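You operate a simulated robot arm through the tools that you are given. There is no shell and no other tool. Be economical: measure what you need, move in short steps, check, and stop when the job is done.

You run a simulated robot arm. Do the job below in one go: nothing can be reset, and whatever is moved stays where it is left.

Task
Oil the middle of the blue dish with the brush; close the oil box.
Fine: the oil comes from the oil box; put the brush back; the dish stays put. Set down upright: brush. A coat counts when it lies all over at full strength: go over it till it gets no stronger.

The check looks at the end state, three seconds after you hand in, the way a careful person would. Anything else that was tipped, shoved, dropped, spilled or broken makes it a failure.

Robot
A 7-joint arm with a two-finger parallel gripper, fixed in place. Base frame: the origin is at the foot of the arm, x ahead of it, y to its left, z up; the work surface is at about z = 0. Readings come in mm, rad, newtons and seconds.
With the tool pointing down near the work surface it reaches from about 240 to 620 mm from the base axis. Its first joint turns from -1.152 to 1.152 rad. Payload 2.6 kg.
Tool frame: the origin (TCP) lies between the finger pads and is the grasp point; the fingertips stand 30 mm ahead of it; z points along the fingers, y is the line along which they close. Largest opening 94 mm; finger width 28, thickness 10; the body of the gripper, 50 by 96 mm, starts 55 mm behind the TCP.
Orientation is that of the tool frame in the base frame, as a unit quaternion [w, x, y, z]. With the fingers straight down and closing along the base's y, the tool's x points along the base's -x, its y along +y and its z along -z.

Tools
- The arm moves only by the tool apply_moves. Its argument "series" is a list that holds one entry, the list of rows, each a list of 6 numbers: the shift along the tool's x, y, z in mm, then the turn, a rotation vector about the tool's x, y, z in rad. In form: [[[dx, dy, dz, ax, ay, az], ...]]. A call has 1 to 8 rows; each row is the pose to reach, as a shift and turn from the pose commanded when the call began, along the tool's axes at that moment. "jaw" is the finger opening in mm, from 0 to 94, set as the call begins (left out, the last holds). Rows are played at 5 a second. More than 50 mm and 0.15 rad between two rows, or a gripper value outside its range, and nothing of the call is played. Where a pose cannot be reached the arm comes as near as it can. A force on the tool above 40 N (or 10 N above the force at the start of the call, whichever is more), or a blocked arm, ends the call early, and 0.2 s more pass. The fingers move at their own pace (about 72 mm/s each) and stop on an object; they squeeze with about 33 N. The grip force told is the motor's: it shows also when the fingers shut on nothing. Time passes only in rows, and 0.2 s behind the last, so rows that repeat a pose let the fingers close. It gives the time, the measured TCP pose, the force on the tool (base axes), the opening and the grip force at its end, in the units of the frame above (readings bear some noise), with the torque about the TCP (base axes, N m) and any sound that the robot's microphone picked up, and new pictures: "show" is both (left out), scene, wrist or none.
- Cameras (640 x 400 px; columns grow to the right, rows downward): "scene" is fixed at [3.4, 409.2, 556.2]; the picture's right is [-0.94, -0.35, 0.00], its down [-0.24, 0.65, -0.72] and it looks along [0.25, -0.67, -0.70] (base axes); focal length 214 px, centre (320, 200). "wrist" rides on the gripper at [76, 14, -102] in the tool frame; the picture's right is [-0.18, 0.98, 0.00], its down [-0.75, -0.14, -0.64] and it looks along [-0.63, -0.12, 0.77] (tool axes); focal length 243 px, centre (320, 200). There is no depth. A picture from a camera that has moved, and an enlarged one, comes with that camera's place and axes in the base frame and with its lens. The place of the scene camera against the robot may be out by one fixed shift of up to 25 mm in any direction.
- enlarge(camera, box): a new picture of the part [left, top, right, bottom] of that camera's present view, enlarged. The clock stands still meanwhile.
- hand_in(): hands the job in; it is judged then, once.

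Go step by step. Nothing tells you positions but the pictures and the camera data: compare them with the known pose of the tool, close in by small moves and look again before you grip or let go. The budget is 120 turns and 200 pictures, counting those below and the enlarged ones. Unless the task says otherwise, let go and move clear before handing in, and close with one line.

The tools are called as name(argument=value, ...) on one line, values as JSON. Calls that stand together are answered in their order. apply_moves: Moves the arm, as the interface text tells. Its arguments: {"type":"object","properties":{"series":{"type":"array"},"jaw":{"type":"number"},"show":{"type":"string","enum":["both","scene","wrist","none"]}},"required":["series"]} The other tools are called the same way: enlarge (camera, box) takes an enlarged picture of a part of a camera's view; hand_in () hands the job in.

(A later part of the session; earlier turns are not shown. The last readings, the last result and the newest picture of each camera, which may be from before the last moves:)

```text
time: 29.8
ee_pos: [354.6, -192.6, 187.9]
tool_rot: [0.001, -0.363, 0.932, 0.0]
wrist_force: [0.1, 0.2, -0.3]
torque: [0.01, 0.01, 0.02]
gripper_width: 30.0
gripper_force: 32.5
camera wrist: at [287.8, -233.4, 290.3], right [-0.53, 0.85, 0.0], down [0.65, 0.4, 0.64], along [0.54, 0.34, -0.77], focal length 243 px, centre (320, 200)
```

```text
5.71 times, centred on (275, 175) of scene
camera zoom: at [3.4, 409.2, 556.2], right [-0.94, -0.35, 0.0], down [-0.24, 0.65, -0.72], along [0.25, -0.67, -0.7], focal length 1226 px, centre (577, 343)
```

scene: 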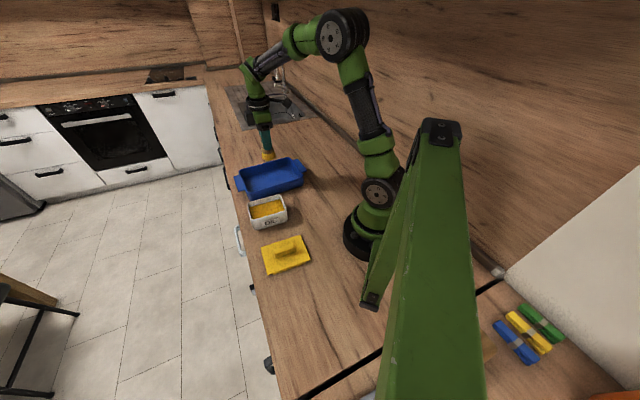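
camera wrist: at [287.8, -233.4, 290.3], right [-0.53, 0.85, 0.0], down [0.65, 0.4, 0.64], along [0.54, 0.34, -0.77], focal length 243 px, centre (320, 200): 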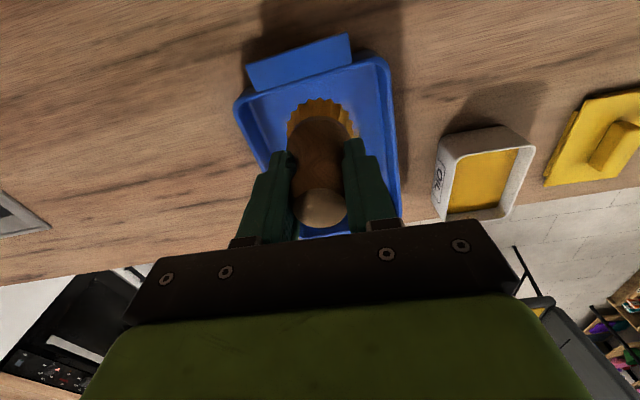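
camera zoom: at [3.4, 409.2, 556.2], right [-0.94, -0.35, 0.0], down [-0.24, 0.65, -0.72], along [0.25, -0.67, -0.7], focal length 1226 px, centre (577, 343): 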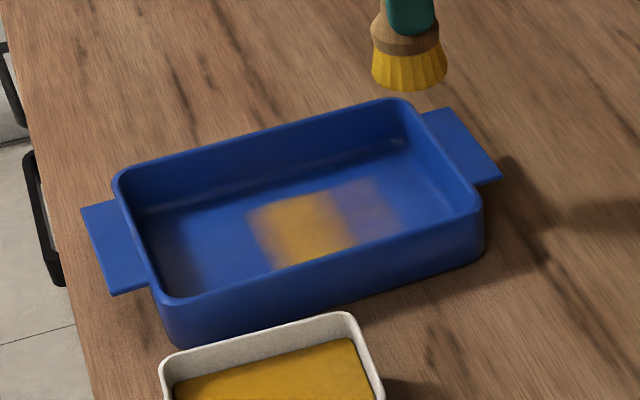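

I'll look closely at the patch before going on.

enlarge(camera="scene", box=[255, 160, 305, 192])

```text
12.50 times, centred on (280, 176) of scene
camera zoom: at [3.4, 409.2, 556.2], right [-0.94, -0.35, 0.0], down [-0.24, 0.65, -0.72], along [0.25, -0.67, -0.7], focal length 2681 px, centre (820, 500)
```

zoom: 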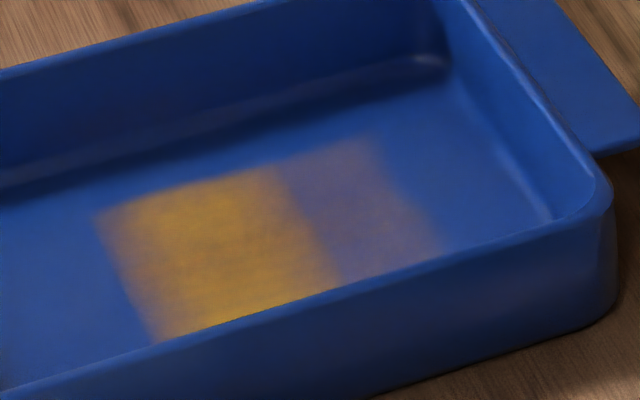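

The patch looks tile-like, centred on the dish. I'll go back down and stroke along the dish's length.

apply_moves(series=[[[-30, 0, 0, 0, 0, 0], [-53, 0, 40, 0, 0, 0], [-53, 0, 80, 0, 0, 0], [-53, 0, 104, 0, 0, 0], [-53, 0, 110, 0, 0, 0], [-63, 0, 110, 0, 0, 0], [-73, 0, 110, 0, 0, 0], [-83, 0, 110, 0, 0, 0]]], show="none")

apply_moves(series=[[[-9, 0, 0, 0, 0, 0], [-18, 0, 0, 0, 0, 0], [-27, 0, 0, 0, 0, 0], [-34, 0, 0, 0, 0, 0], [-34, 0, 0, 0, 0, 0], [-24, 0, 0, 0, 0, 0], [-12, 0, 0, 0, 0, 0], [0, 0, 0, 0, 0, 0]]], show="none")

enlarge(camera="scene", box=[230, 140, 320, 210])

```text
time: 31.6
ee_pos: [414.9, -136.0, 78.9]
tool_rot: [0.0, -0.363, 0.932, 0.0]
wrist_force: [0.4, 0.4, -0.2]
torque: [0.0, 0.01, -0.01]
gripper_width: 30.0
gripper_force: 33.3
```

```text
time: 33.4
ee_pos: [413.7, -136.0, 76.9]
tool_rot: [0.0, -0.363, 0.932, 0.001]
wrist_force: [0.5, -0.3, 0.6]
torque: [0.02, -0.03, -0.01]
gripper_width: 29.9
gripper_force: 33.1
```

```text
5.71 times, centred on (275, 175) of scene
camera zoom: at [3.4, 409.2, 556.2], right [-0.94, -0.35, 0.0], down [-0.24, 0.65, -0.72], along [0.25, -0.67, -0.7], focal length 1226 px, centre (577, 343)
```

zoom: 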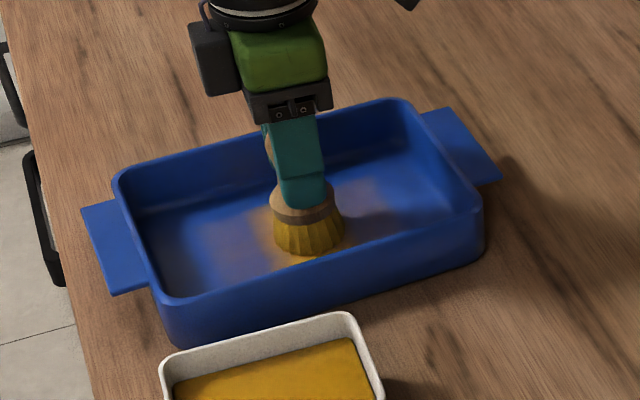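

Painting further left; contact is nearly lost (0 N). I'll press 1 mm lower and stroke back and forth.

apply_moves(series=[[[0, 0, 1, 0, 0, 0], [-12, 0, 1, 0, 0, 0], [-24, 0, 1, 0, 0, 0], [-34, 0, 1, 0, 0, 0], [-34, 0, 1, 0, 0, 0], [-20, 0, 1, 0, 0, 0], [-8, 0, 1, 0, 0, 0], [0, 0, 1, 0, 0, 0]]], show="none")

apply_moves(series=[[[10, 0, 0, 0, 0, 0], [20, 0, 0, 0, 0, 0], [28, 0, 0, 0, 0, 0], [28, 0, 0, 0, 0, 0], [14, 0, 0, 0, 0, 0], [28, 0, 0, 0, 0, 0], [14, 0, 0, 0, 0, 0], [0, 0, 0, 0, 0, 0]]], show="none")

apply_moves(series=[[[0, 0, -15, 0, 0, 0], [0, 0, -60, 0, 0, 0], [32, 0, -95, 0, 0, 0], [70, 0, -110, 0, 0, 0], [70, 0, -110, 0, 0, 0]]], show="none")

enlarge(camera="scene", box=[240, 150, 310, 200])

```text
time: 35.2
ee_pos: [415.3, -135.2, 77.4]
tool_rot: [0.002, -0.363, 0.932, -0.001]
wrist_force: [5.3, 3.7, 12.1]
torque: [0.47, -0.54, -0.05]
gripper_width: 29.8
gripper_force: 33.3
```

```text
time: 37.0
ee_pos: [414.0, -136.9, 76.7]
tool_rot: [-0.001, -0.363, 0.932, 0.001]
wrist_force: [-4.8, -2.6, 8.3]
torque: [-0.17, 0.09, -0.04]
gripper_width: 29.8
gripper_force: 33.3
```

```text
time: 38.2
ee_pos: [363.1, -184.2, 186.9]
tool_rot: [0.0, -0.363, 0.932, 0.0]
wrist_force: [-0.3, 0.8, 0.5]
torque: [0.0, 0.0, -0.02]
gripper_width: 29.6
gripper_force: 33.0
```

```text
8.00 times, centred on (275, 175) of scene
camera zoom: at [3.4, 409.2, 556.2], right [-0.94, -0.35, 0.0], down [-0.24, 0.65, -0.72], along [0.25, -0.67, -0.7], focal length 1716 px, centre (680, 400)
```

zoom: 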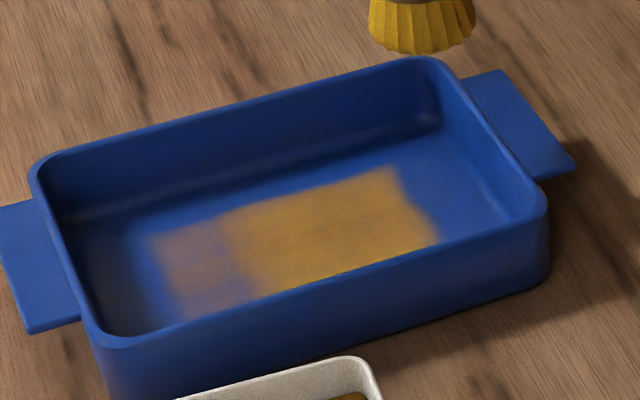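

The coat now spans the middle, with the left part weaker. I'll reload the brush and go over it more.

apply_moves(series=[[[-25, 36, 0, 0, 0, 0], [-50, 72, 0, 0, 0, 0], [-75, 108, 0, 0, 0, 0], [-100, 144, 0, 0, 0, 0], [-125.4, 178, 0, 0, 0, 0], [-125.4, 178, 40, 0, 0, 0], [-125.4, 178, 68, 0, 0, 0], [-125.4, 178, 68, 0, 0, 0]]], show="wrist")

enlarge(camera="scene", box=[230, 145, 320, 235])

```text
time: 40.0
ee_pos: [334.7, 31.3, 117.1]
tool_rot: [0.0, -0.363, 0.932, 0.0]
wrist_force: [0.6, -0.1, -0.2]
torque: [-0.01, 0.0, 0.03]
gripper_width: 29.6
gripper_force: 32.5
camera wrist: at [269.3, -8.5, 220.4], right [-0.53, 0.85, 0.0], down [0.65, 0.4, 0.64], along [0.55, 0.34, -0.77], focal length 243 px, centre (320, 200)
```

wrist: 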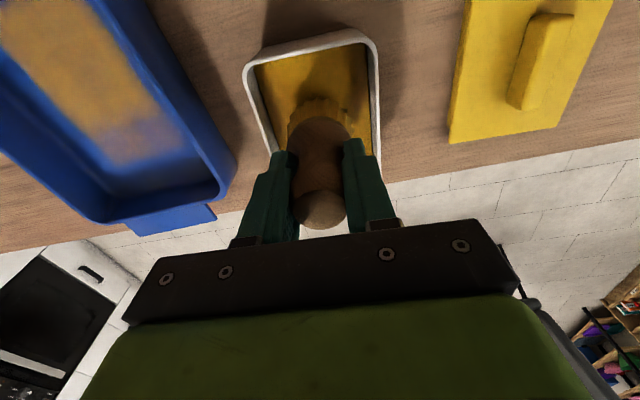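

```text
4.44 times, centred on (275, 190) of scene
camera zoom: at [3.4, 409.2, 556.2], right [-0.94, -0.35, 0.0], down [-0.24, 0.65, -0.72], along [0.25, -0.67, -0.7], focal length 953 px, centre (520, 244)
```

zoom: 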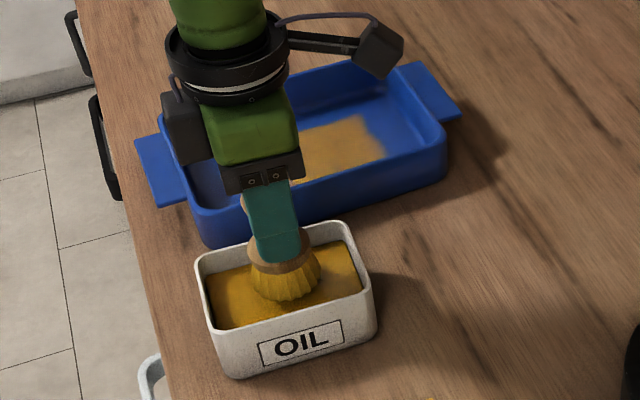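

Now dip: down until light contact with the oil.

apply_moves(series=[[[0, 0, 4, 0, 0, 0], [0, 0, 7, 0, 0, 0], [0, 0, 9, 0, 0, 0], [0, 0, 9, 0, 0, 0], [0, 0, 9, 0, 0, 0]]], show="none")

```text
time: 41.2
ee_pos: [336.5, 31.7, 109.8]
tool_rot: [0.0, -0.363, 0.932, 0.0]
wrist_force: [0.7, 1.2, -0.9]
torque: [0.03, -0.04, 0.0]
gripper_width: 29.3
gripper_force: 33.2
```

apply_moves(series=[[[0, 0, 1, 0, 0, 0], [0, 0, 2, 0, 0, 0], [0, 0, 3, 0, 0, 0], [0, 0, 3, 0, 0, 0]]], show="none")

```text
time: 42.2
ee_pos: [335.1, 33.0, 106.5]
tool_rot: [0.0, -0.363, 0.932, 0.0]
wrist_force: [-1.4, -1.2, 2.6]
torque: [-0.04, 0.0, 0.0]
gripper_width: 29.4
gripper_force: 33.0
```

Light oil contact made. Lifting and going to the weak end of the patch.

apply_moves(series=[[[0, 0, -15, 0, 0, 0], [0, 0, -55, 0, 0, 0], [0, 0, -85, 0, 0, 0], [5, -44, -85, 0, 0, 0], [11, -89, -85, 0, 0, 0], [16, -134, -85, 0, 0, 0], [22, -178, -85, 0, 0, 0], [22, -178, -50, 0, 0, 0]]], show="scene")

enlarge(camera="scene", box=[240, 140, 310, 200])

```text
time: 44.0
ee_pos: [438.5, -115.5, 155.3]
tool_rot: [0.001, -0.363, 0.932, 0.0]
wrist_force: [0.3, 0.2, 0.1]
torque: [-0.01, 0.01, 0.02]
gripper_width: 29.2
gripper_force: 32.9
```

scene: 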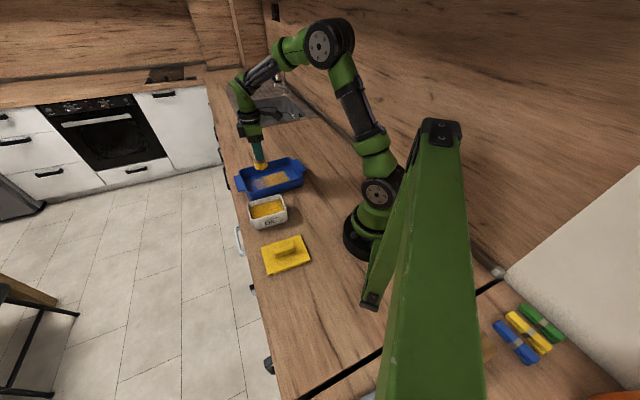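

```text
6.67 times, centred on (275, 170) of scene
camera zoom: at [3.4, 409.2, 556.2], right [-0.94, -0.35, 0.0], down [-0.24, 0.65, -0.72], along [0.25, -0.67, -0.7], focal length 1430 px, centre (620, 400)
```

zoom: 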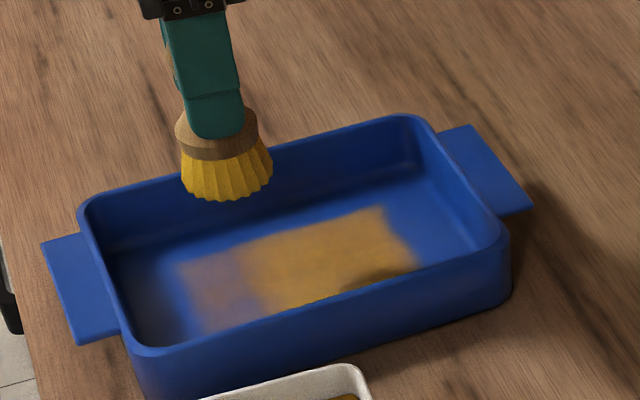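

Down to the floor there, with strokes toward the left end and back.

apply_moves(series=[[[0, 0, 40, 0, 0, 0], [0, 0, 65, 0, 0, 0], [0, 0, 75, 0, 0, 0], [0, 0, 78, 0, 0, 0], [0, 0, 79, 0, 0, 0], [0, 0, 79, 0, 0, 0]]], show="none")

```text
time: 45.4
ee_pos: [440.2, -113.2, 76.8]
tool_rot: [0.0, -0.363, 0.932, 0.0]
wrist_force: [0.4, 0.0, 0.1]
torque: [-0.02, 0.04, 0.0]
gripper_width: 29.5
gripper_force: 32.8
```

apply_moves(series=[[[0, 0, 1, 0, 0, 0], [-7, 0, 1.5, 0, 0, 0], [-14, 0, 1.5, 0, 0, 0], [-7, 0, 1.5, 0, 0, 0], [0, 0, 1.5, 0, 0, 0], [0, 0, 1.5, 0, 0, 0]]], show="none")

```text
time: 46.8
ee_pos: [439.6, -113.1, 76.6]
tool_rot: [0.0, -0.363, 0.932, -0.001]
wrist_force: [1.9, 2.8, 5.2]
torque: [0.26, -0.35, -0.03]
gripper_width: 29.1
gripper_force: 33.2
```

Light 5 N contact. Now side passes at ±18 mm across.

apply_moves(series=[[[0, 9, 0, 0, 0, 0], [0, 18, 0, 0, 0, 0], [-14, 18, 0, 0, 0, 0], [0, 18, 0, 0, 0, 0], [-14, 9, 0, 0, 0, 0], [-14, -9, 0, 0, 0, 0], [-14, -18, 0, 0, 0, 0], [0, -18, 0, 0, 0, 0]]], show="none")

enlarge(camera="scene", box=[240, 140, 310, 200])

```text
time: 48.6
ee_pos: [453.1, -127.6, 75.3]
tool_rot: [0.0, -0.363, 0.932, 0.0]
wrist_force: [1.5, 0.6, 2.5]
torque: [0.05, -0.11, 0.0]
gripper_width: 28.5
gripper_force: 32.9
```

```text
6.67 times, centred on (275, 170) of scene
camera zoom: at [3.4, 409.2, 556.2], right [-0.94, -0.35, 0.0], down [-0.24, 0.65, -0.72], along [0.25, -0.67, -0.7], focal length 1430 px, centre (620, 400)
```

zoom: 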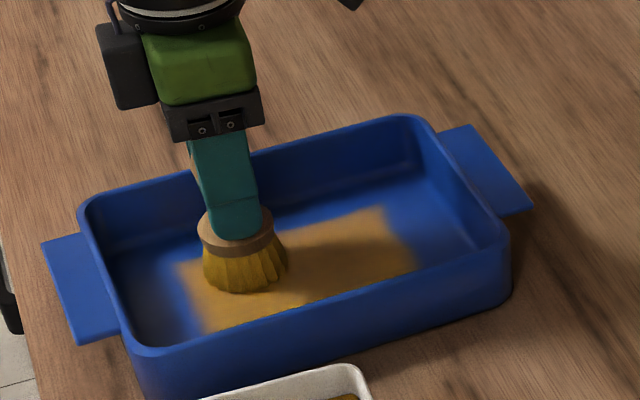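

Left part is filling in. Now full-length passes along the three lanes.

apply_moves(series=[[[10, 0, 0.3, 0, 0, 0], [20, 0, 0.3, 0, 0, 0], [31, 0, 0.3, 0, 0, 0], [42, 0, 0.3, 0, 0, 0], [53, 0, 0.3, 0, 0, 0], [63, 0, 0.3, 0, 0, 0], [63, 10, 0.3, 0, 0, 0], [63, 18, 0.3, 0, 0, 0]]], show="none")

apply_moves(series=[[[0, 9, 0, 0, 0, 0], [0, 18, 0, 0, 0, 0], [-11, 18, 0, 0, 0, 0], [-22, 18, 0, 0, 0, 0], [-33, 18, 0, 0, 0, 0], [-44, 18, 0, 0, 0, 0], [-55, 18, 0, 0, 0, 0], [-66, 18, 0, 0, 0, 0]]], show="none")

apply_moves(series=[[[0, -9, 0, 0, 0, 0], [0, -18, 0, 0, 0, 0], [11, -18, 0, 0, 0, 0], [22, -18, 0, 0, 0, 0], [33, -18, 0, 0, 0, 0], [44, -18, 0, 0, 0, 0], [55, -18, 0, 0, 0, 0], [66, -18, 0, 0, 0, 0]]], show="wrist")

enlarge(camera="scene", box=[240, 140, 310, 200])

```text
time: 50.4
ee_pos: [392.9, -155.5, 76.4]
tool_rot: [0.0, -0.363, 0.932, 0.0]
wrist_force: [0.6, -0.9, 0.8]
torque: [-0.02, -0.03, -0.01]
gripper_width: 28.3
gripper_force: 33.2
```

```text
time: 52.2
ee_pos: [428.4, -97.7, 75.5]
tool_rot: [0.0, -0.363, 0.932, 0.001]
wrist_force: [-1.9, -0.9, 1.6]
torque: [-0.03, 0.03, -0.01]
gripper_width: 28.3
gripper_force: 33.1
```

```text
time: 54.0
ee_pos: [391.3, -157.3, 75.8]
tool_rot: [0.0, -0.362, 0.932, 0.0]
wrist_force: [-0.2, 0.2, -1.3]
torque: [0.02, -0.04, 0.01]
gripper_width: 28.3
gripper_force: 33.0
camera wrist: at [327.3, -197.1, 178.1], right [-0.53, 0.85, 0.0], down [0.65, 0.41, 0.64], along [0.55, 0.34, -0.77], focal length 243 px, centre (320, 200)
```

wrist: 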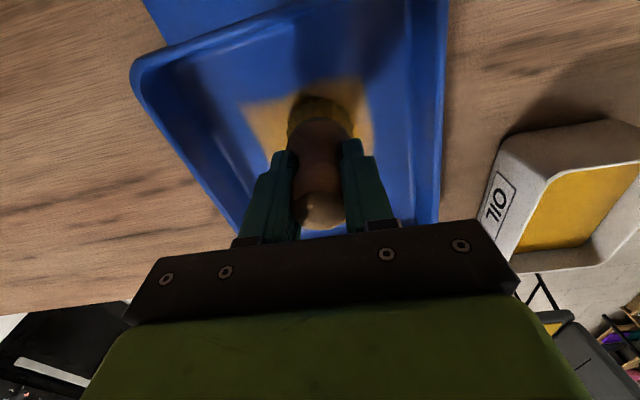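

```text
6.67 times, centred on (275, 170) of scene
camera zoom: at [3.4, 409.2, 556.2], right [-0.94, -0.35, 0.0], down [-0.24, 0.65, -0.72], along [0.25, -0.67, -0.7], focal length 1430 px, centre (620, 400)
```

zoom: 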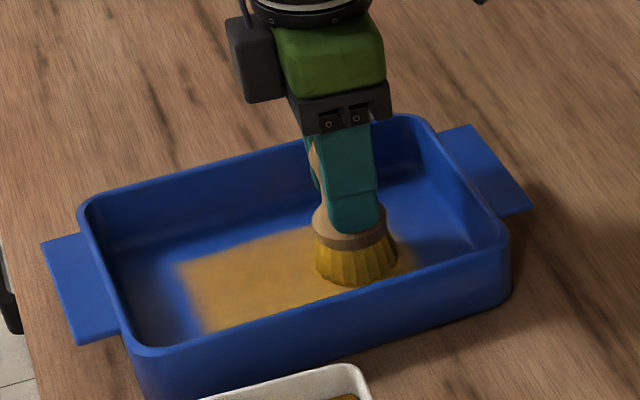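

The patch is bounded and near-uniform. Lifting away to inspect it.

apply_moves(series=[[[0, 0, -15, 0, 0, 0], [0, 0, -60, 0, 0, 0], [30, 0, -95, 0, 0, 0], [75, 0, -110, 0, 0, 0], [120, 0, -110, 0, 0, 0], [120, 0, -110, 0, 0, 0]]], show="wrist")

enlarge(camera="scene", box=[245, 150, 305, 195])

```text
time: 55.4
ee_pos: [303.7, -238.7, 187.4]
tool_rot: [0.001, -0.363, 0.932, 0.001]
wrist_force: [-0.7, -0.5, 0.0]
torque: [0.02, 0.01, 0.04]
gripper_width: 28.4
gripper_force: 33.1
camera wrist: at [238.4, -279.4, 288.6], right [-0.53, 0.85, 0.0], down [0.65, 0.41, 0.64], along [0.55, 0.34, -0.77], focal length 243 px, centre (320, 200)
```

wrist: 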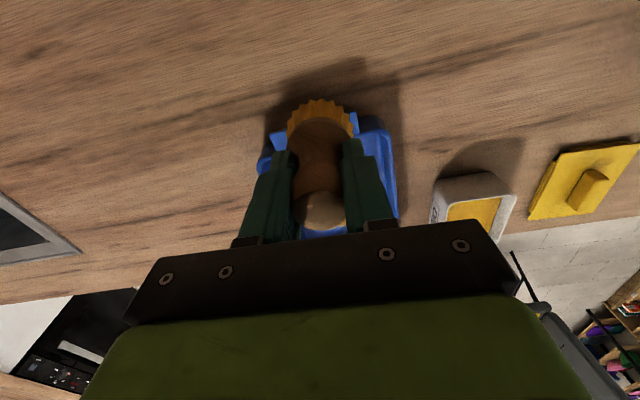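

```text
8.89 times, centred on (275, 172) of scene
camera zoom: at [3.4, 409.2, 556.2], right [-0.94, -0.35, 0.0], down [-0.24, 0.65, -0.72], along [0.25, -0.67, -0.7], focal length 1906 px, centre (720, 444)
```

zoom: 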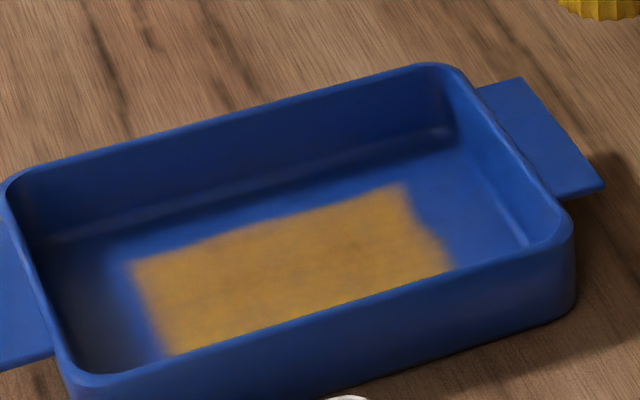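

Looks uniform from here; I'll reload once more and do another pass to make sure it's at full strength, viewing the dish from above on the way.

apply_moves(series=[[[-33, 29, -10, 0, 0, 0], [-66, 58, -20, 0, 0, 0], [-99, 88, -30, 0, 0, 0], [-132, 117, -30, 0, 0, 0], [-165, 146, -20, 0, 0, 0], [-190, 165, -10, 0, 0, 0], [-206, 178, 0, 0, 0, 0], [-206, 178, 0, 0, 0, 0]]], show="wrist")

enlarge(camera="scene", box=[220, 150, 320, 230])

```text
time: 57.2
ee_pos: [336.7, 33.5, 184.2]
tool_rot: [0.001, -0.362, 0.932, 0.0]
wrist_force: [0.0, 0.5, -0.8]
torque: [0.0, -0.03, 0.04]
gripper_width: 28.1
gripper_force: 32.9
camera wrist: at [271.4, -7.6, 286.9], right [-0.53, 0.85, 0.0], down [0.65, 0.41, 0.64], along [0.55, 0.34, -0.77], focal length 243 px, centre (320, 200)
```

wrist: 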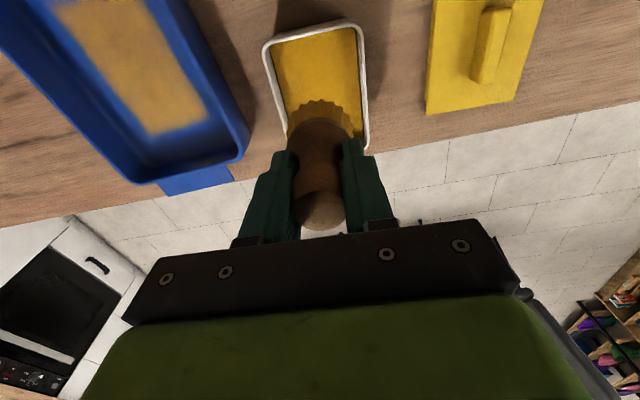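

```text
5.00 times, centred on (270, 190) of scene
camera zoom: at [3.4, 409.2, 556.2], right [-0.94, -0.35, 0.0], down [-0.24, 0.65, -0.72], along [0.25, -0.67, -0.7], focal length 1072 px, centre (570, 250)
```

zoom: 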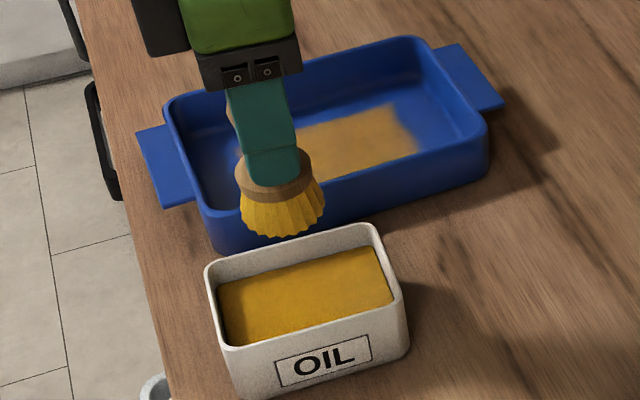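

enlarge(camera="wrist", box=[20, 0, 260, 190])

apply_moves(series=[[[0, 0, 40, 0, 0, 0], [0, 0, 65, 0, 0, 0], [0, 0, 73, 0, 0, 0], [0, 0, 76, 0, 0, 0], [0, 0, 78, 0, 0, 0], [0, 0, 79, 0, 0, 0], [0, 0, 79, 0, 0, 0]]], show="none")

```text
2.11 times, centred on (140, 95) of wrist
camera zoom: at [271.4, -7.6, 286.9], right [-0.53, 0.85, 0.0], down [0.65, 0.41, 0.64], along [0.55, 0.34, -0.77], focal length 511 px, centre (699, 421)
```

zoom: 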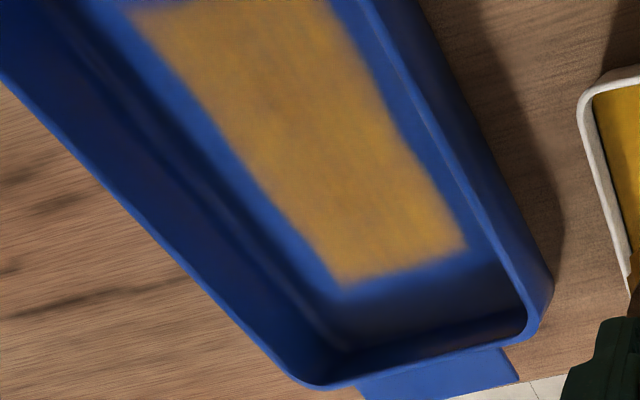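

```text
time: 58.8
ee_pos: [335.6, 31.3, 106.4]
tool_rot: [-0.001, -0.362, 0.932, 0.0]
wrist_force: [0.7, 0.2, -0.9]
torque: [0.0, -0.03, 0.0]
gripper_width: 28.3
gripper_force: 32.3
```

From above it is nearly uniform, with the middle slightly duller. Finish the dip.

apply_moves(series=[[[0, 0, 1, 0, 0, 0], [0, 0, 2, 0, 0, 0], [0, 0, 2.7, 0, 0, 0], [0, 0, 2.7, 0, 0, 0]]], show="none")

```text
time: 59.8
ee_pos: [336.5, 33.4, 104.8]
tool_rot: [0.001, -0.362, 0.932, -0.001]
wrist_force: [-7.2, -1.1, 28.4]
torque: [0.11, 0.05, 0.01]
gripper_width: 28.4
gripper_force: 32.7
```

Loaded. Lifting and moving to the far-left lane of the patch.

apply_moves(series=[[[0, 0, -15, 0, 0, 0], [0, 0, -55, 0, 0, 0], [0, 0, -85, 0, 0, 0], [2, -48, -85, 0, 0, 0], [4, -97, -85, 0, 0, 0], [6, -146, -85, 0, 0, 0], [7.3, -195.5, -85, 0, 0, 0], [7.3, -195.5, -50, 0, 0, 0]]], show="none")

apply_moves(series=[[[0, 0, 40, 0, 0, 0], [0, 0, 65, 0, 0, 0], [0, 0, 74, 0, 0, 0], [0, 0, 76, 0, 0, 0], [0, 0, 77, 0, 0, 0], [0, 0, 77, 0, 0, 0]]], show="none")

```text
time: 61.6
ee_pos: [462.7, -114.8, 154.1]
tool_rot: [0.0, -0.362, 0.932, -0.001]
wrist_force: [-0.4, -0.8, -0.2]
torque: [-0.02, -0.06, -0.03]
gripper_width: 28.2
gripper_force: 32.9
```

```text
time: 63.0
ee_pos: [463.3, -116.5, 76.5]
tool_rot: [0.0, -0.362, 0.932, 0.0]
wrist_force: [0.2, -0.3, -0.8]
torque: [0.01, 0.03, 0.04]
gripper_width: 28.3
gripper_force: 32.6
```

apply_moves(series=[[[0, 0, 1, 0, 0, 0], [0, 0, 2, 0, 0, 0], [0, 0, 2, 0, 0, 0]]], show="none")

```text
time: 63.8
ee_pos: [463.0, -114.8, 74.3]
tool_rot: [-0.001, -0.363, 0.932, -0.001]
wrist_force: [-3.6, -0.2, 5.2]
torque: [0.08, 0.06, 0.08]
gripper_width: 27.9
gripper_force: 32.8
```

Light contact again. Lanes along the full patch.

apply_moves(series=[[[11, 0, 0.2, 0, 0, 0], [22, 0, 0.2, 0, 0, 0], [33, 0, 0.2, 0, 0, 0], [44, 0, 0.2, 0, 0, 0], [55, 0, 0.2, 0, 0, 0], [66, 0, 0.2, 0, 0, 0], [78, 0, 0.2, 0, 0, 0], [78, 18, 0.2, 0, 0, 0]]], show="none")

apply_moves(series=[[[-11, 0, 0.2, 0, 0, 0], [-22, 0, 0.2, 0, 0, 0], [-33, 0, 0.2, 0, 0, 0], [-44, 0, 0.2, 0, 0, 0], [-55, 0, 0.2, 0, 0, 0], [-66, 0, 0.2, 0, 0, 0], [-78, 0, 0.2, 0, 0, 0], [-78, 18, 0.2, 0, 0, 0]]], show="none")

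apply_moves(series=[[[11, 0, 0.2, 0, 0, 0], [22, 0, 0.2, 0, 0, 0], [33, 0, 0.2, 0, 0, 0], [44, 0, 0.2, 0, 0, 0], [55, 0, 0.2, 0, 0, 0], [66, 0, 0.2, 0, 0, 0], [78, 0, 0.2, 0, 0, 0], [78, -18, 0.2, 0, 0, 0]]], show="none")

apply_moves(series=[[[-11, 0, 0, 0, 0, 0], [-22, 0, 0, 0, 0, 0], [-33, 0, 0, 0, 0, 0], [-44, 0, 0, 0, 0, 0], [-33, 0, 0, 0, 0, 0], [-22, 0, 0, 0, 0, 0], [-11, 0, 0, 0, 0, 0], [0, 0, 0, 0, 0, 0]]], show="none")

apply_moves(series=[[[0, 0, -15, 0, 0, 0], [0, 0, -60, 0, 0, 0], [30, 0, -95, 0, 0, 0], [75, 0, -110, 0, 0, 0], [120, 0, -110, 0, 0, 0], [120, 0, -110, 0, 0, 0]]], show="none")

enlarge(camera="scene", box=[245, 150, 305, 195])

```text
time: 65.6
ee_pos: [393.1, -157.6, 75.6]
tool_rot: [0.001, -0.362, 0.932, -0.003]
wrist_force: [2.7, -8.8, 15.0]
torque: [-0.26, -0.22, -0.05]
gripper_width: 28.6
gripper_force: 33.1
```

```text
time: 67.4
ee_pos: [440.1, -88.7, 73.4]
tool_rot: [0.002, -0.364, 0.931, -0.001]
wrist_force: [6.6, -3.5, 14.3]
torque: [-0.03, -0.5, -0.12]
gripper_width: 28.0
gripper_force: 33.3
```

```text
time: 69.4
ee_pos: [392.2, -154.7, 74.5]
tool_rot: [-0.001, -0.36, 0.933, 0.001]
wrist_force: [-3.4, 2.0, 7.7]
torque: [0.04, 0.08, 0.02]
gripper_width: 28.5
gripper_force: 33.7
stopped in row 8: the force on the tool passed its limit at 40 N (the readings are from after the stop); the commanded pose is now the measured one
```

```text
time: 71.2
ee_pos: [392.7, -156.0, 74.5]
tool_rot: [0.0, -0.362, 0.932, 0.001]
wrist_force: [4.1, 3.5, 9.7]
torque: [0.25, -0.44, 0.01]
gripper_width: 28.1
gripper_force: 32.7
```

```text
time: 72.6
ee_pos: [303.9, -237.4, 184.9]
tool_rot: [-0.001, -0.361, 0.933, 0.002]
wrist_force: [0.6, -0.7, 0.1]
torque: [-0.03, -0.01, 0.02]
gripper_width: 28.2
gripper_force: 33.3
```

```text
8.89 times, centred on (275, 172) of scene
camera zoom: at [3.4, 409.2, 556.2], right [-0.94, -0.35, 0.0], down [-0.24, 0.65, -0.72], along [0.25, -0.67, -0.7], focal length 1906 px, centre (720, 444)
```

zoom: 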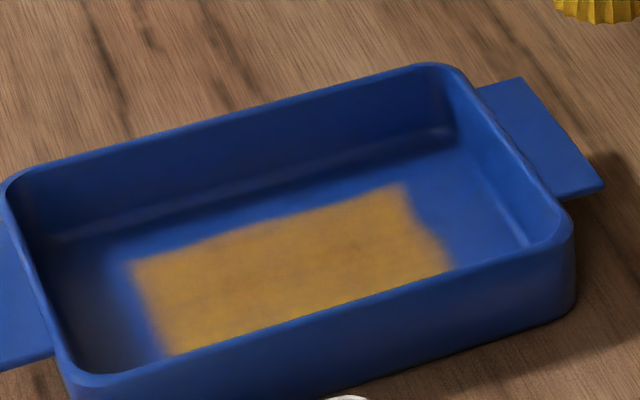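

Dish unmoved and the coat looks the same as before this pass. I'll compare from the same wrist view as last time.

apply_moves(series=[[[-33, 29, -10, 0, 0, 0], [-66, 58, -20, 0, 0, 0], [-99, 88, -30, 0, 0, 0], [-132, 117, -30, 0, 0, 0], [-165, 146, -20, 0, 0, 0], [-190, 165, -10, 0, 0, 0], [-206, 178, 0, 0, 0, 0], [-206, 178, 0, 0, 0, 0]]], show="none")

enlarge(camera="wrist", box=[20, 0, 260, 190])

```text
time: 74.4
ee_pos: [336.2, 34.4, 185.6]
tool_rot: [-0.002, -0.362, 0.932, 0.001]
wrist_force: [0.0, -0.2, -0.5]
torque: [-0.01, 0.01, 0.0]
gripper_width: 28.1
gripper_force: 33.1
```

```text
2.11 times, centred on (140, 95) of wrist
camera zoom: at [271.1, -6.4, 287.5], right [-0.53, 0.85, 0.0], down [0.65, 0.4, 0.64], along [0.54, 0.34, -0.77], focal length 511 px, centre (699, 421)
```

zoom: 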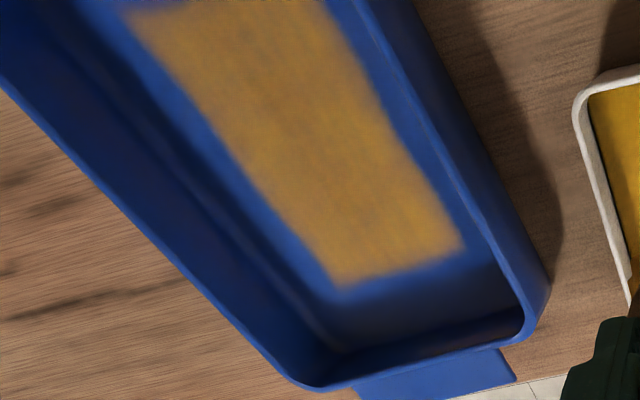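

No stronger than before: the coat is saturated. Next, check the brush's tilt in the grip before putting it back.

enlarge(camera="wrist", box=[230, 70, 410, 250])

enlarge(camera="scene", box=[235, 145, 295, 205])

```text
2.22 times, centred on (320, 160) of wrist
camera zoom: at [271.1, -6.4, 287.5], right [-0.53, 0.85, 0.0], down [0.65, 0.4, 0.64], along [0.54, 0.34, -0.77], focal length 539 px, centre (320, 289)
```

zoom: 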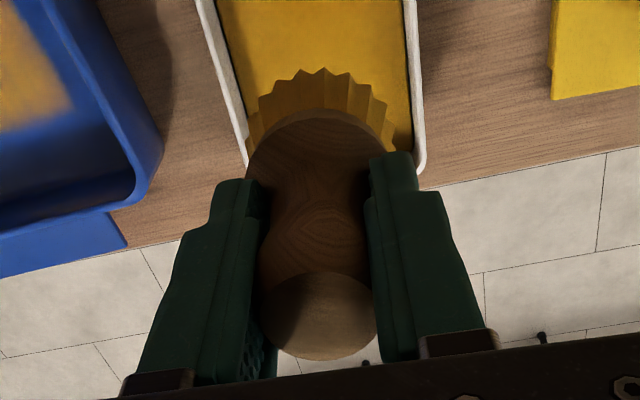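

```text
6.67 times, centred on (265, 175) of scene
camera zoom: at [3.4, 409.2, 556.2], right [-0.94, -0.35, 0.0], down [-0.24, 0.65, -0.72], along [0.25, -0.67, -0.7], focal length 1430 px, centre (687, 367)
```

zoom: 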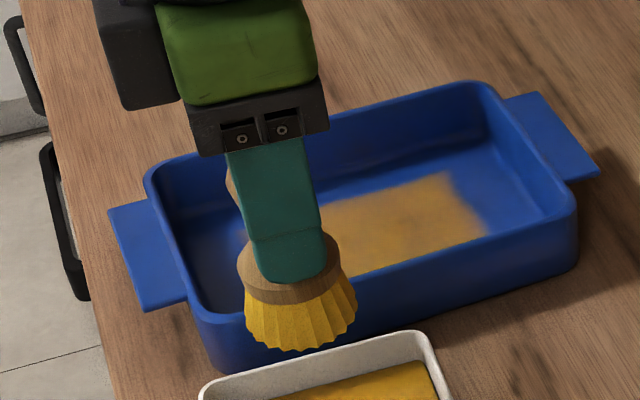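

Brush is upright in the grip and has ridden up about 6 mm, so counter contact should come near TCP z≈71. Carrying it back to (229.4,-60.6).

apply_moves(series=[[[36, 0.5, 0, 0, 0, 0], [72, 1, 0, 0, 0, 0], [108, 1.6, 0, 0, 0, 0], [142.9, 2.2, 0, 0, 0, 0], [142.9, 2.2, 40, 0, 0, 0], [142.9, 2.2, 75, 0, 0, 0], [142.9, 2.2, 103, 0, 0, 0], [142.9, 2.2, 103, 0, 0, 0]]], show="wrist")

enlarge(camera="scene", box=[265, 150, 345, 220])

```text
time: 76.2
ee_pos: [230.2, -59.7, 82.1]
tool_rot: [-0.001, -0.361, 0.933, 0.001]
wrist_force: [0.5, -0.3, -1.0]
torque: [0.03, 0.01, -0.01]
gripper_width: 28.2
gripper_force: 32.9
camera wrist: at [164.2, -100.8, 184.3], right [-0.53, 0.85, 0.0], down [0.65, 0.4, 0.64], along [0.54, 0.34, -0.77], focal length 243 px, centre (320, 200)
```

wrist: 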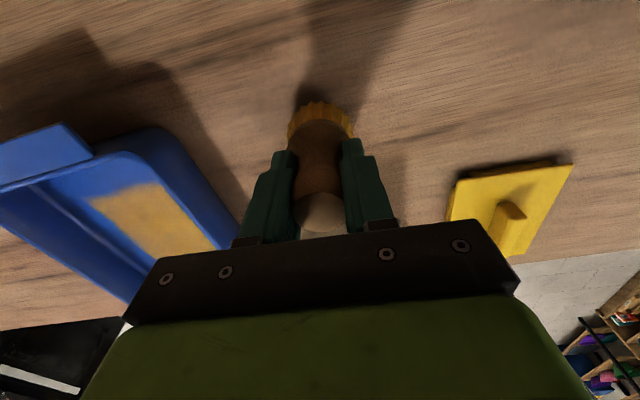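

```text
5.71 times, centred on (305, 185) of scene
camera zoom: at [3.4, 409.2, 556.2], right [-0.94, -0.35, 0.0], down [-0.24, 0.65, -0.72], along [0.25, -0.67, -0.7], focal length 1226 px, centre (406, 286)
```

zoom: 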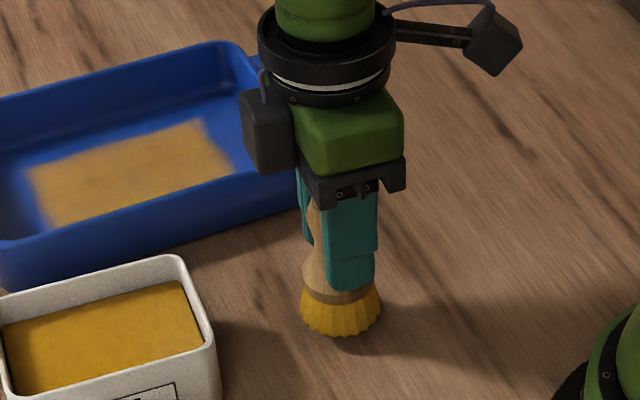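

Right above its spot. Easing down to the counter.

apply_moves(series=[[[0, 0, 5, 0, 0, 0], [0, 0, 8, 0, 0, 0], [0, 0, 9.5, 0, 0, 0], [0, 0, 9.5, 0, 0, 0]]], show="none")

```text
time: 77.2
ee_pos: [229.5, -60.1, 73.0]
tool_rot: [-0.002, -0.362, 0.932, 0.002]
wrist_force: [0.4, 0.4, -0.2]
torque: [0.0, -0.01, 0.03]
gripper_width: 28.4
gripper_force: 32.9
```

apply_moves(series=[[[0, 0, 1, 0, 0, 0], [0, 0, 2, 0, 0, 0], [0, 0, 2, 0, 0, 0]]], show="none")

enlarge(camera="scene", box=[285, 170, 325, 220])

```text
time: 78.0
ee_pos: [228.1, -60.3, 70.8]
tool_rot: [-0.001, -0.361, 0.932, 0.001]
wrist_force: [-0.6, 0.2, -0.1]
torque: [-0.01, 0.02, 0.01]
gripper_width: 28.4
gripper_force: 33.3
```

```text
8.00 times, centred on (305, 195) of scene
camera zoom: at [3.4, 409.2, 556.2], right [-0.94, -0.35, 0.0], down [-0.24, 0.65, -0.72], along [0.25, -0.67, -0.7], focal length 1716 px, centre (440, 240)
```

zoom: 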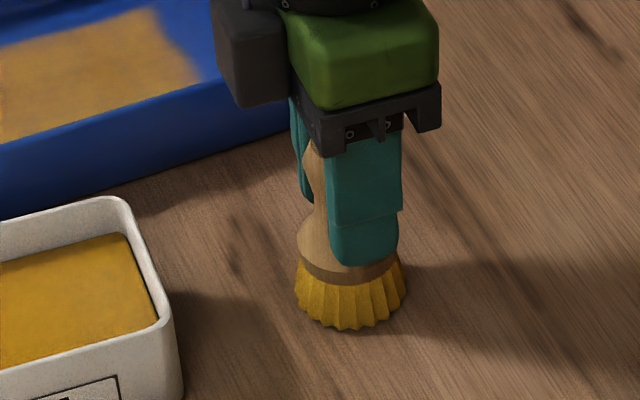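

apply_moves(series=[[[0, 0, 1, 0, 0, 0], [0, 0, 1.8, 0, 0, 0], [0, 0, 1.8, 0, 0, 0]]], show="none")

```text
time: 78.8
ee_pos: [229.7, -59.4, 69.2]
tool_rot: [0.0, -0.361, 0.933, 0.002]
wrist_force: [-3.0, 0.0, 13.0]
torque: [0.13, 0.01, 0.0]
gripper_width: 28.4
gripper_force: 32.4
```

Contact (13 N). Easing slightly, opening, then rising straight up.

apply_moves(series=[[[0, 0, -0.5, 0, 0, 0], [0, 0, -0.5, 0, 0, 0]]], show="none")

apply_moves(series=[[[0, 0, 0, 0, 0, 0], [0, 0, 0, 0, 0, 0], [0, 0, 0, 0, 0, 0], [0, 0, -10, 0, 0, 0], [0, 0, -40, 0, 0, 0], [0, 0, -85, 0, 0, 0], [0, 0, -130, 0, 0, 0], [0, 0, -130, 0, 0, 0]]], jaw=64, show="wrist")

enlarge(camera="scene", box=[265, 150, 345, 220])

```text
time: 79.4
ee_pos: [229.1, -60.1, 69.3]
tool_rot: [-0.001, -0.362, 0.932, 0.002]
wrist_force: [0.7, 0.0, 0.6]
torque: [0.03, -0.03, 0.01]
gripper_width: 28.2
gripper_force: 32.7
```

```text
time: 81.2
ee_pos: [229.8, -60.5, 200.0]
tool_rot: [-0.001, -0.362, 0.932, 0.001]
wrist_force: [0.9, -0.5, 0.6]
torque: [0.02, 0.01, -0.01]
gripper_width: 64.0
gripper_force: 0.0
camera wrist: at [164.8, -101.6, 302.8], right [-0.53, 0.85, 0.0], down [0.65, 0.4, 0.64], along [0.54, 0.34, -0.77], focal length 243 px, centre (320, 200)
```

wrist: 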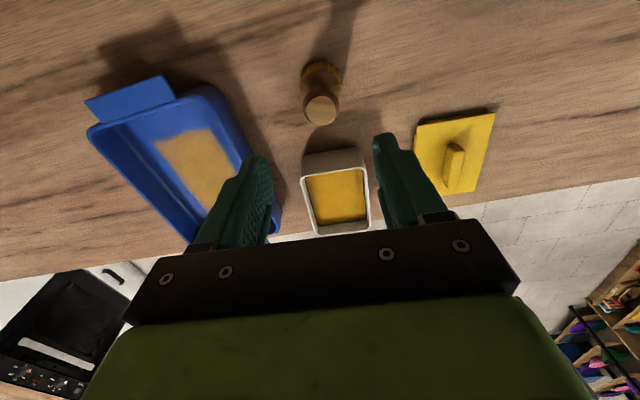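

```text
5.71 times, centred on (305, 185) of scene
camera zoom: at [3.4, 409.2, 556.2], right [-0.94, -0.35, 0.0], down [-0.24, 0.65, -0.72], along [0.25, -0.67, -0.7], focal length 1226 px, centre (406, 286)
```

zoom: 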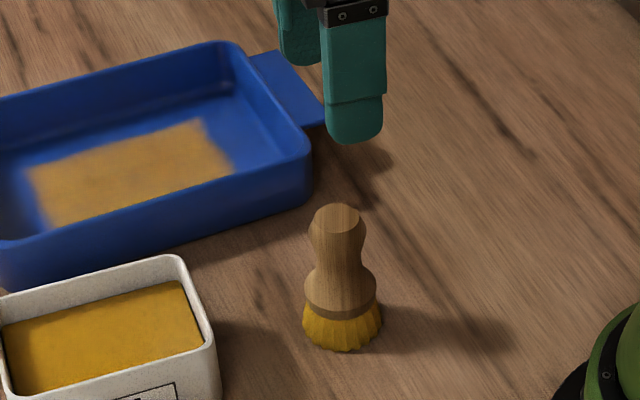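

Brush stands upright in its place. Now back over the lid at (219.5,144.8).

apply_moves(series=[[[-26, 31.6, 0, 0, 0, 0], [-52, 63.2, 0, 0, 0, 0], [-79, 94.8, 0, 0, 0, 0], [-105, 126.4, 0, 0, 0, 0], [-131, 158, 0, 0, 0, 0], [-131, 158, 45, 0, 0, 0], [-131, 158, 90, 0, 0, 0], [-131, 158, 110, 0, 0, 0]]], show="none")

enlarge(camera="wrist", box=[180, 20, 460, 240])

enlarge(camera="scene", box=[250, 205, 330, 280])

```text
time: 83.0
ee_pos: [217.4, 144.2, 90.0]
tool_rot: [-0.002, -0.361, 0.933, 0.001]
wrist_force: [0.2, 0.4, 0.7]
torque: [0.0, -0.04, 0.0]
gripper_width: 64.2
gripper_force: 0.0
```

```text
1.82 times, centred on (320, 130) of wrist
camera zoom: at [153.8, 103.6, 192.3], right [-0.53, 0.85, 0.0], down [0.65, 0.4, 0.64], along [0.54, 0.34, -0.77], focal length 441 px, centre (320, 327)
```

zoom: 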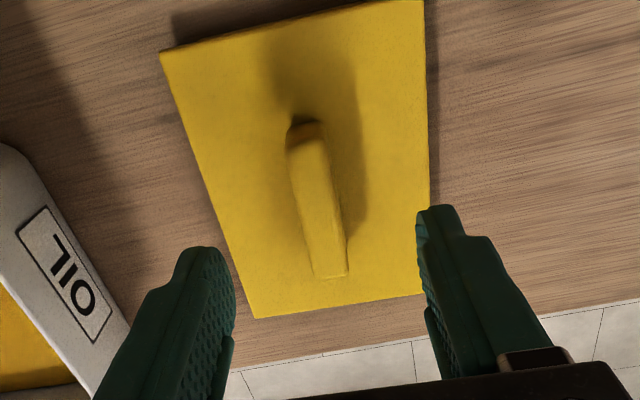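

```text
5.33 times, centred on (290, 242) of scene
camera zoom: at [3.4, 409.2, 556.2], right [-0.94, -0.35, 0.0], down [-0.24, 0.65, -0.72], along [0.25, -0.67, -0.7], focal length 1144 px, centre (480, -27)
```

zoom: 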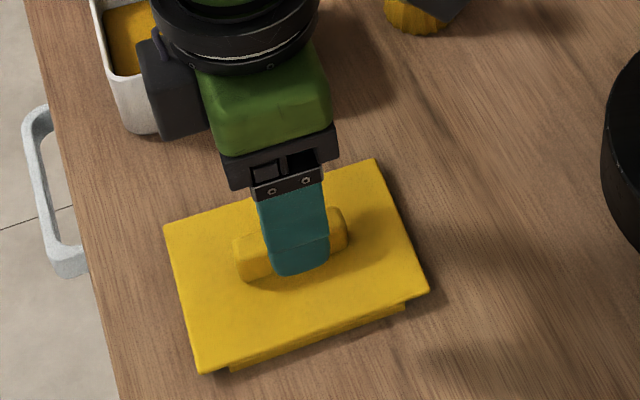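

Aligned. Down and grip.

apply_moves(series=[[[0, 0, 25, 0, 0, 0], [0, 0, 42, 0, 0, 0], [0, 0, 47, 0, 0, 0], [0, 0, 47, 0, 0, 0]]], show="none")

apply_moves(series=[[[0, 0, 0, 0, 0, 0], [0, 0, 0, 0, 0, 0], [0, 0, 0, 0, 0, 0], [0, 0, 0, 0, 0, 0]]], jaw=0, show="wrist")

```text
time: 84.0
ee_pos: [218.2, 143.4, 42.0]
tool_rot: [-0.001, -0.362, 0.932, 0.002]
wrist_force: [0.0, 0.4, -0.2]
torque: [0.02, 0.01, 0.02]
gripper_width: 64.1
gripper_force: 0.0
```

```text
time: 85.0
ee_pos: [218.9, 144.3, 42.6]
tool_rot: [-0.001, -0.362, 0.932, 0.001]
wrist_force: [0.2, -0.8, 0.0]
torque: [-0.09, 0.03, 0.01]
gripper_width: 15.0
gripper_force: 32.9
camera wrist: at [154.0, 103.1, 145.4], right [-0.53, 0.85, 0.0], down [0.65, 0.4, 0.64], along [0.54, 0.34, -0.77], focal length 243 px, centre (320, 200)
```

wrist: 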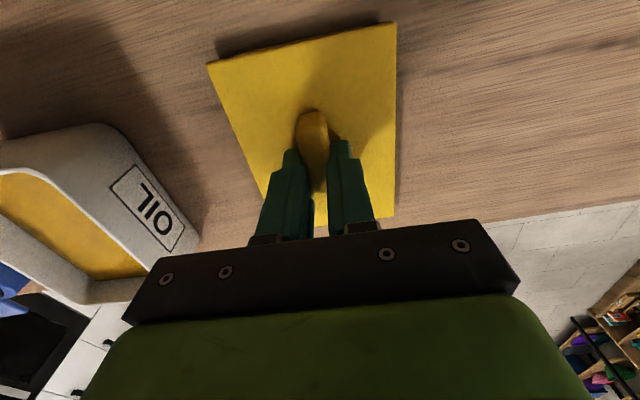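

Same grip as before. Lifting and carrying the lid back above the box.

apply_moves(series=[[[0, 0, -10, 0, 0, 0], [0, 0, -50, 0, 0, 0], [0, 0, -90, 0, 0, 0], [0, 0, -128, 0, 0, 0], [-4, -45, -128, 0, 0, 0], [-8, -90, -128, 0, 0, 0], [-11, -132, -128, 0, 0, 0], [-12.4, -160, -128, 0, 0, 0]]], show="none")

apply_moves(series=[[[0, 0, 30, 0, 0, 0], [0, 0, 55, 0, 0, 0], [0, 0, 60, 0, 0, 0], [0, 0, 60, 0, 0, 0]]], show="wrist")

enlarge(camera="scene", box=[225, 160, 315, 235])

```text
time: 86.8
ee_pos: [336.5, 34.2, 170.8]
tool_rot: [-0.002, -0.362, 0.932, 0.001]
wrist_force: [0.5, -0.1, 0.0]
torque: [0.01, -0.01, -0.03]
gripper_width: 14.6
gripper_force: 32.5
```

```text
time: 87.8
ee_pos: [334.8, 35.6, 110.4]
tool_rot: [-0.001, -0.362, 0.932, 0.001]
wrist_force: [-0.5, 0.8, -1.2]
torque: [0.01, -0.02, -0.01]
gripper_width: 15.0
gripper_force: 32.8
camera wrist: at [270.4, -5.7, 212.6], right [-0.53, 0.85, 0.0], down [0.65, 0.4, 0.64], along [0.54, 0.34, -0.77], focal length 243 px, centre (320, 200)
```

wrist: 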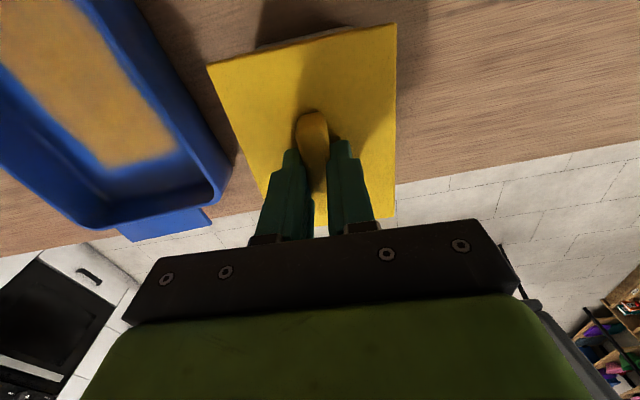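

```text
5.33 times, centred on (270, 198) of scene
camera zoom: at [3.4, 409.2, 556.2], right [-0.94, -0.35, 0.0], down [-0.24, 0.65, -0.72], along [0.25, -0.67, -0.7], focal length 1144 px, centre (587, 213)
```

zoom: 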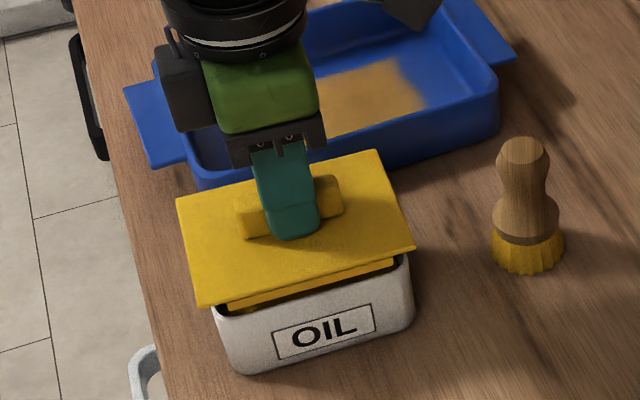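

Lid is aligned over the box. Lowering gently.

apply_moves(series=[[[0, 0, 5, 0, 0, 0], [0, 0, 9, 0, 0, 0], [0, 0, 13, 0, 0, 0], [0, 0, 16, 0, 0, 0], [0, 0, 18, 0, 0, 0], [0, 0, 18, 0, 0, 0]]], show="wrist")

enlarge(camera="scene", box=[240, 180, 300, 235])

```text
time: 89.2
ee_pos: [336.0, 34.3, 92.0]
tool_rot: [-0.001, -0.362, 0.932, 0.001]
wrist_force: [0.0, 0.4, 0.2]
torque: [0.01, 0.01, 0.02]
gripper_width: 15.3
gripper_force: 33.1
camera wrist: at [271.0, -6.2, 194.7], right [-0.53, 0.85, 0.0], down [0.65, 0.4, 0.64], along [0.54, 0.34, -0.77], focal length 243 px, centre (320, 200)
```

wrist: 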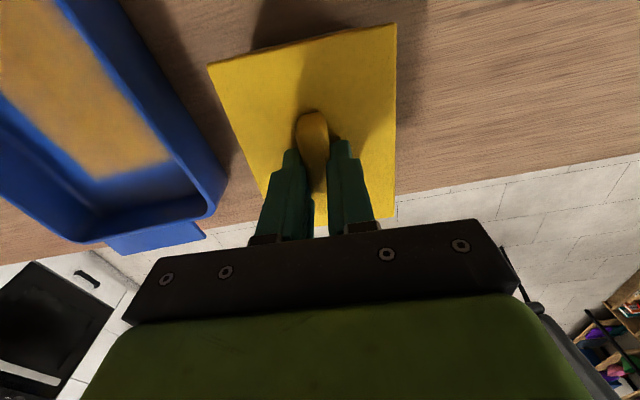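

```text
7.27 times, centred on (270, 208) of scene
camera zoom: at [3.4, 409.2, 556.2], right [-0.94, -0.35, 0.0], down [-0.24, 0.65, -0.72], along [0.25, -0.67, -0.7], focal length 1560 px, centre (684, 146)
```

zoom: 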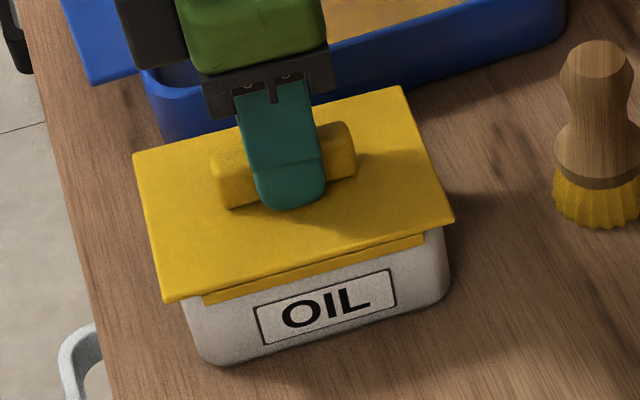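

apply_moves(series=[[[0, 0, 1, 0, 0, 0], [0, 0, 1.8, 0, 0, 0], [0, 0, 2.4, 0, 0, 0], [0, 0, 2.4, 0, 0, 0]]], show="none")

```text
time: 90.2
ee_pos: [336.4, 34.8, 89.9]
tool_rot: [-0.001, -0.361, 0.933, 0.001]
wrist_force: [-13.3, -2.6, 25.9]
torque: [-0.13, 0.24, -0.01]
gripper_width: 15.0
gripper_force: 32.4
heard: snap
```

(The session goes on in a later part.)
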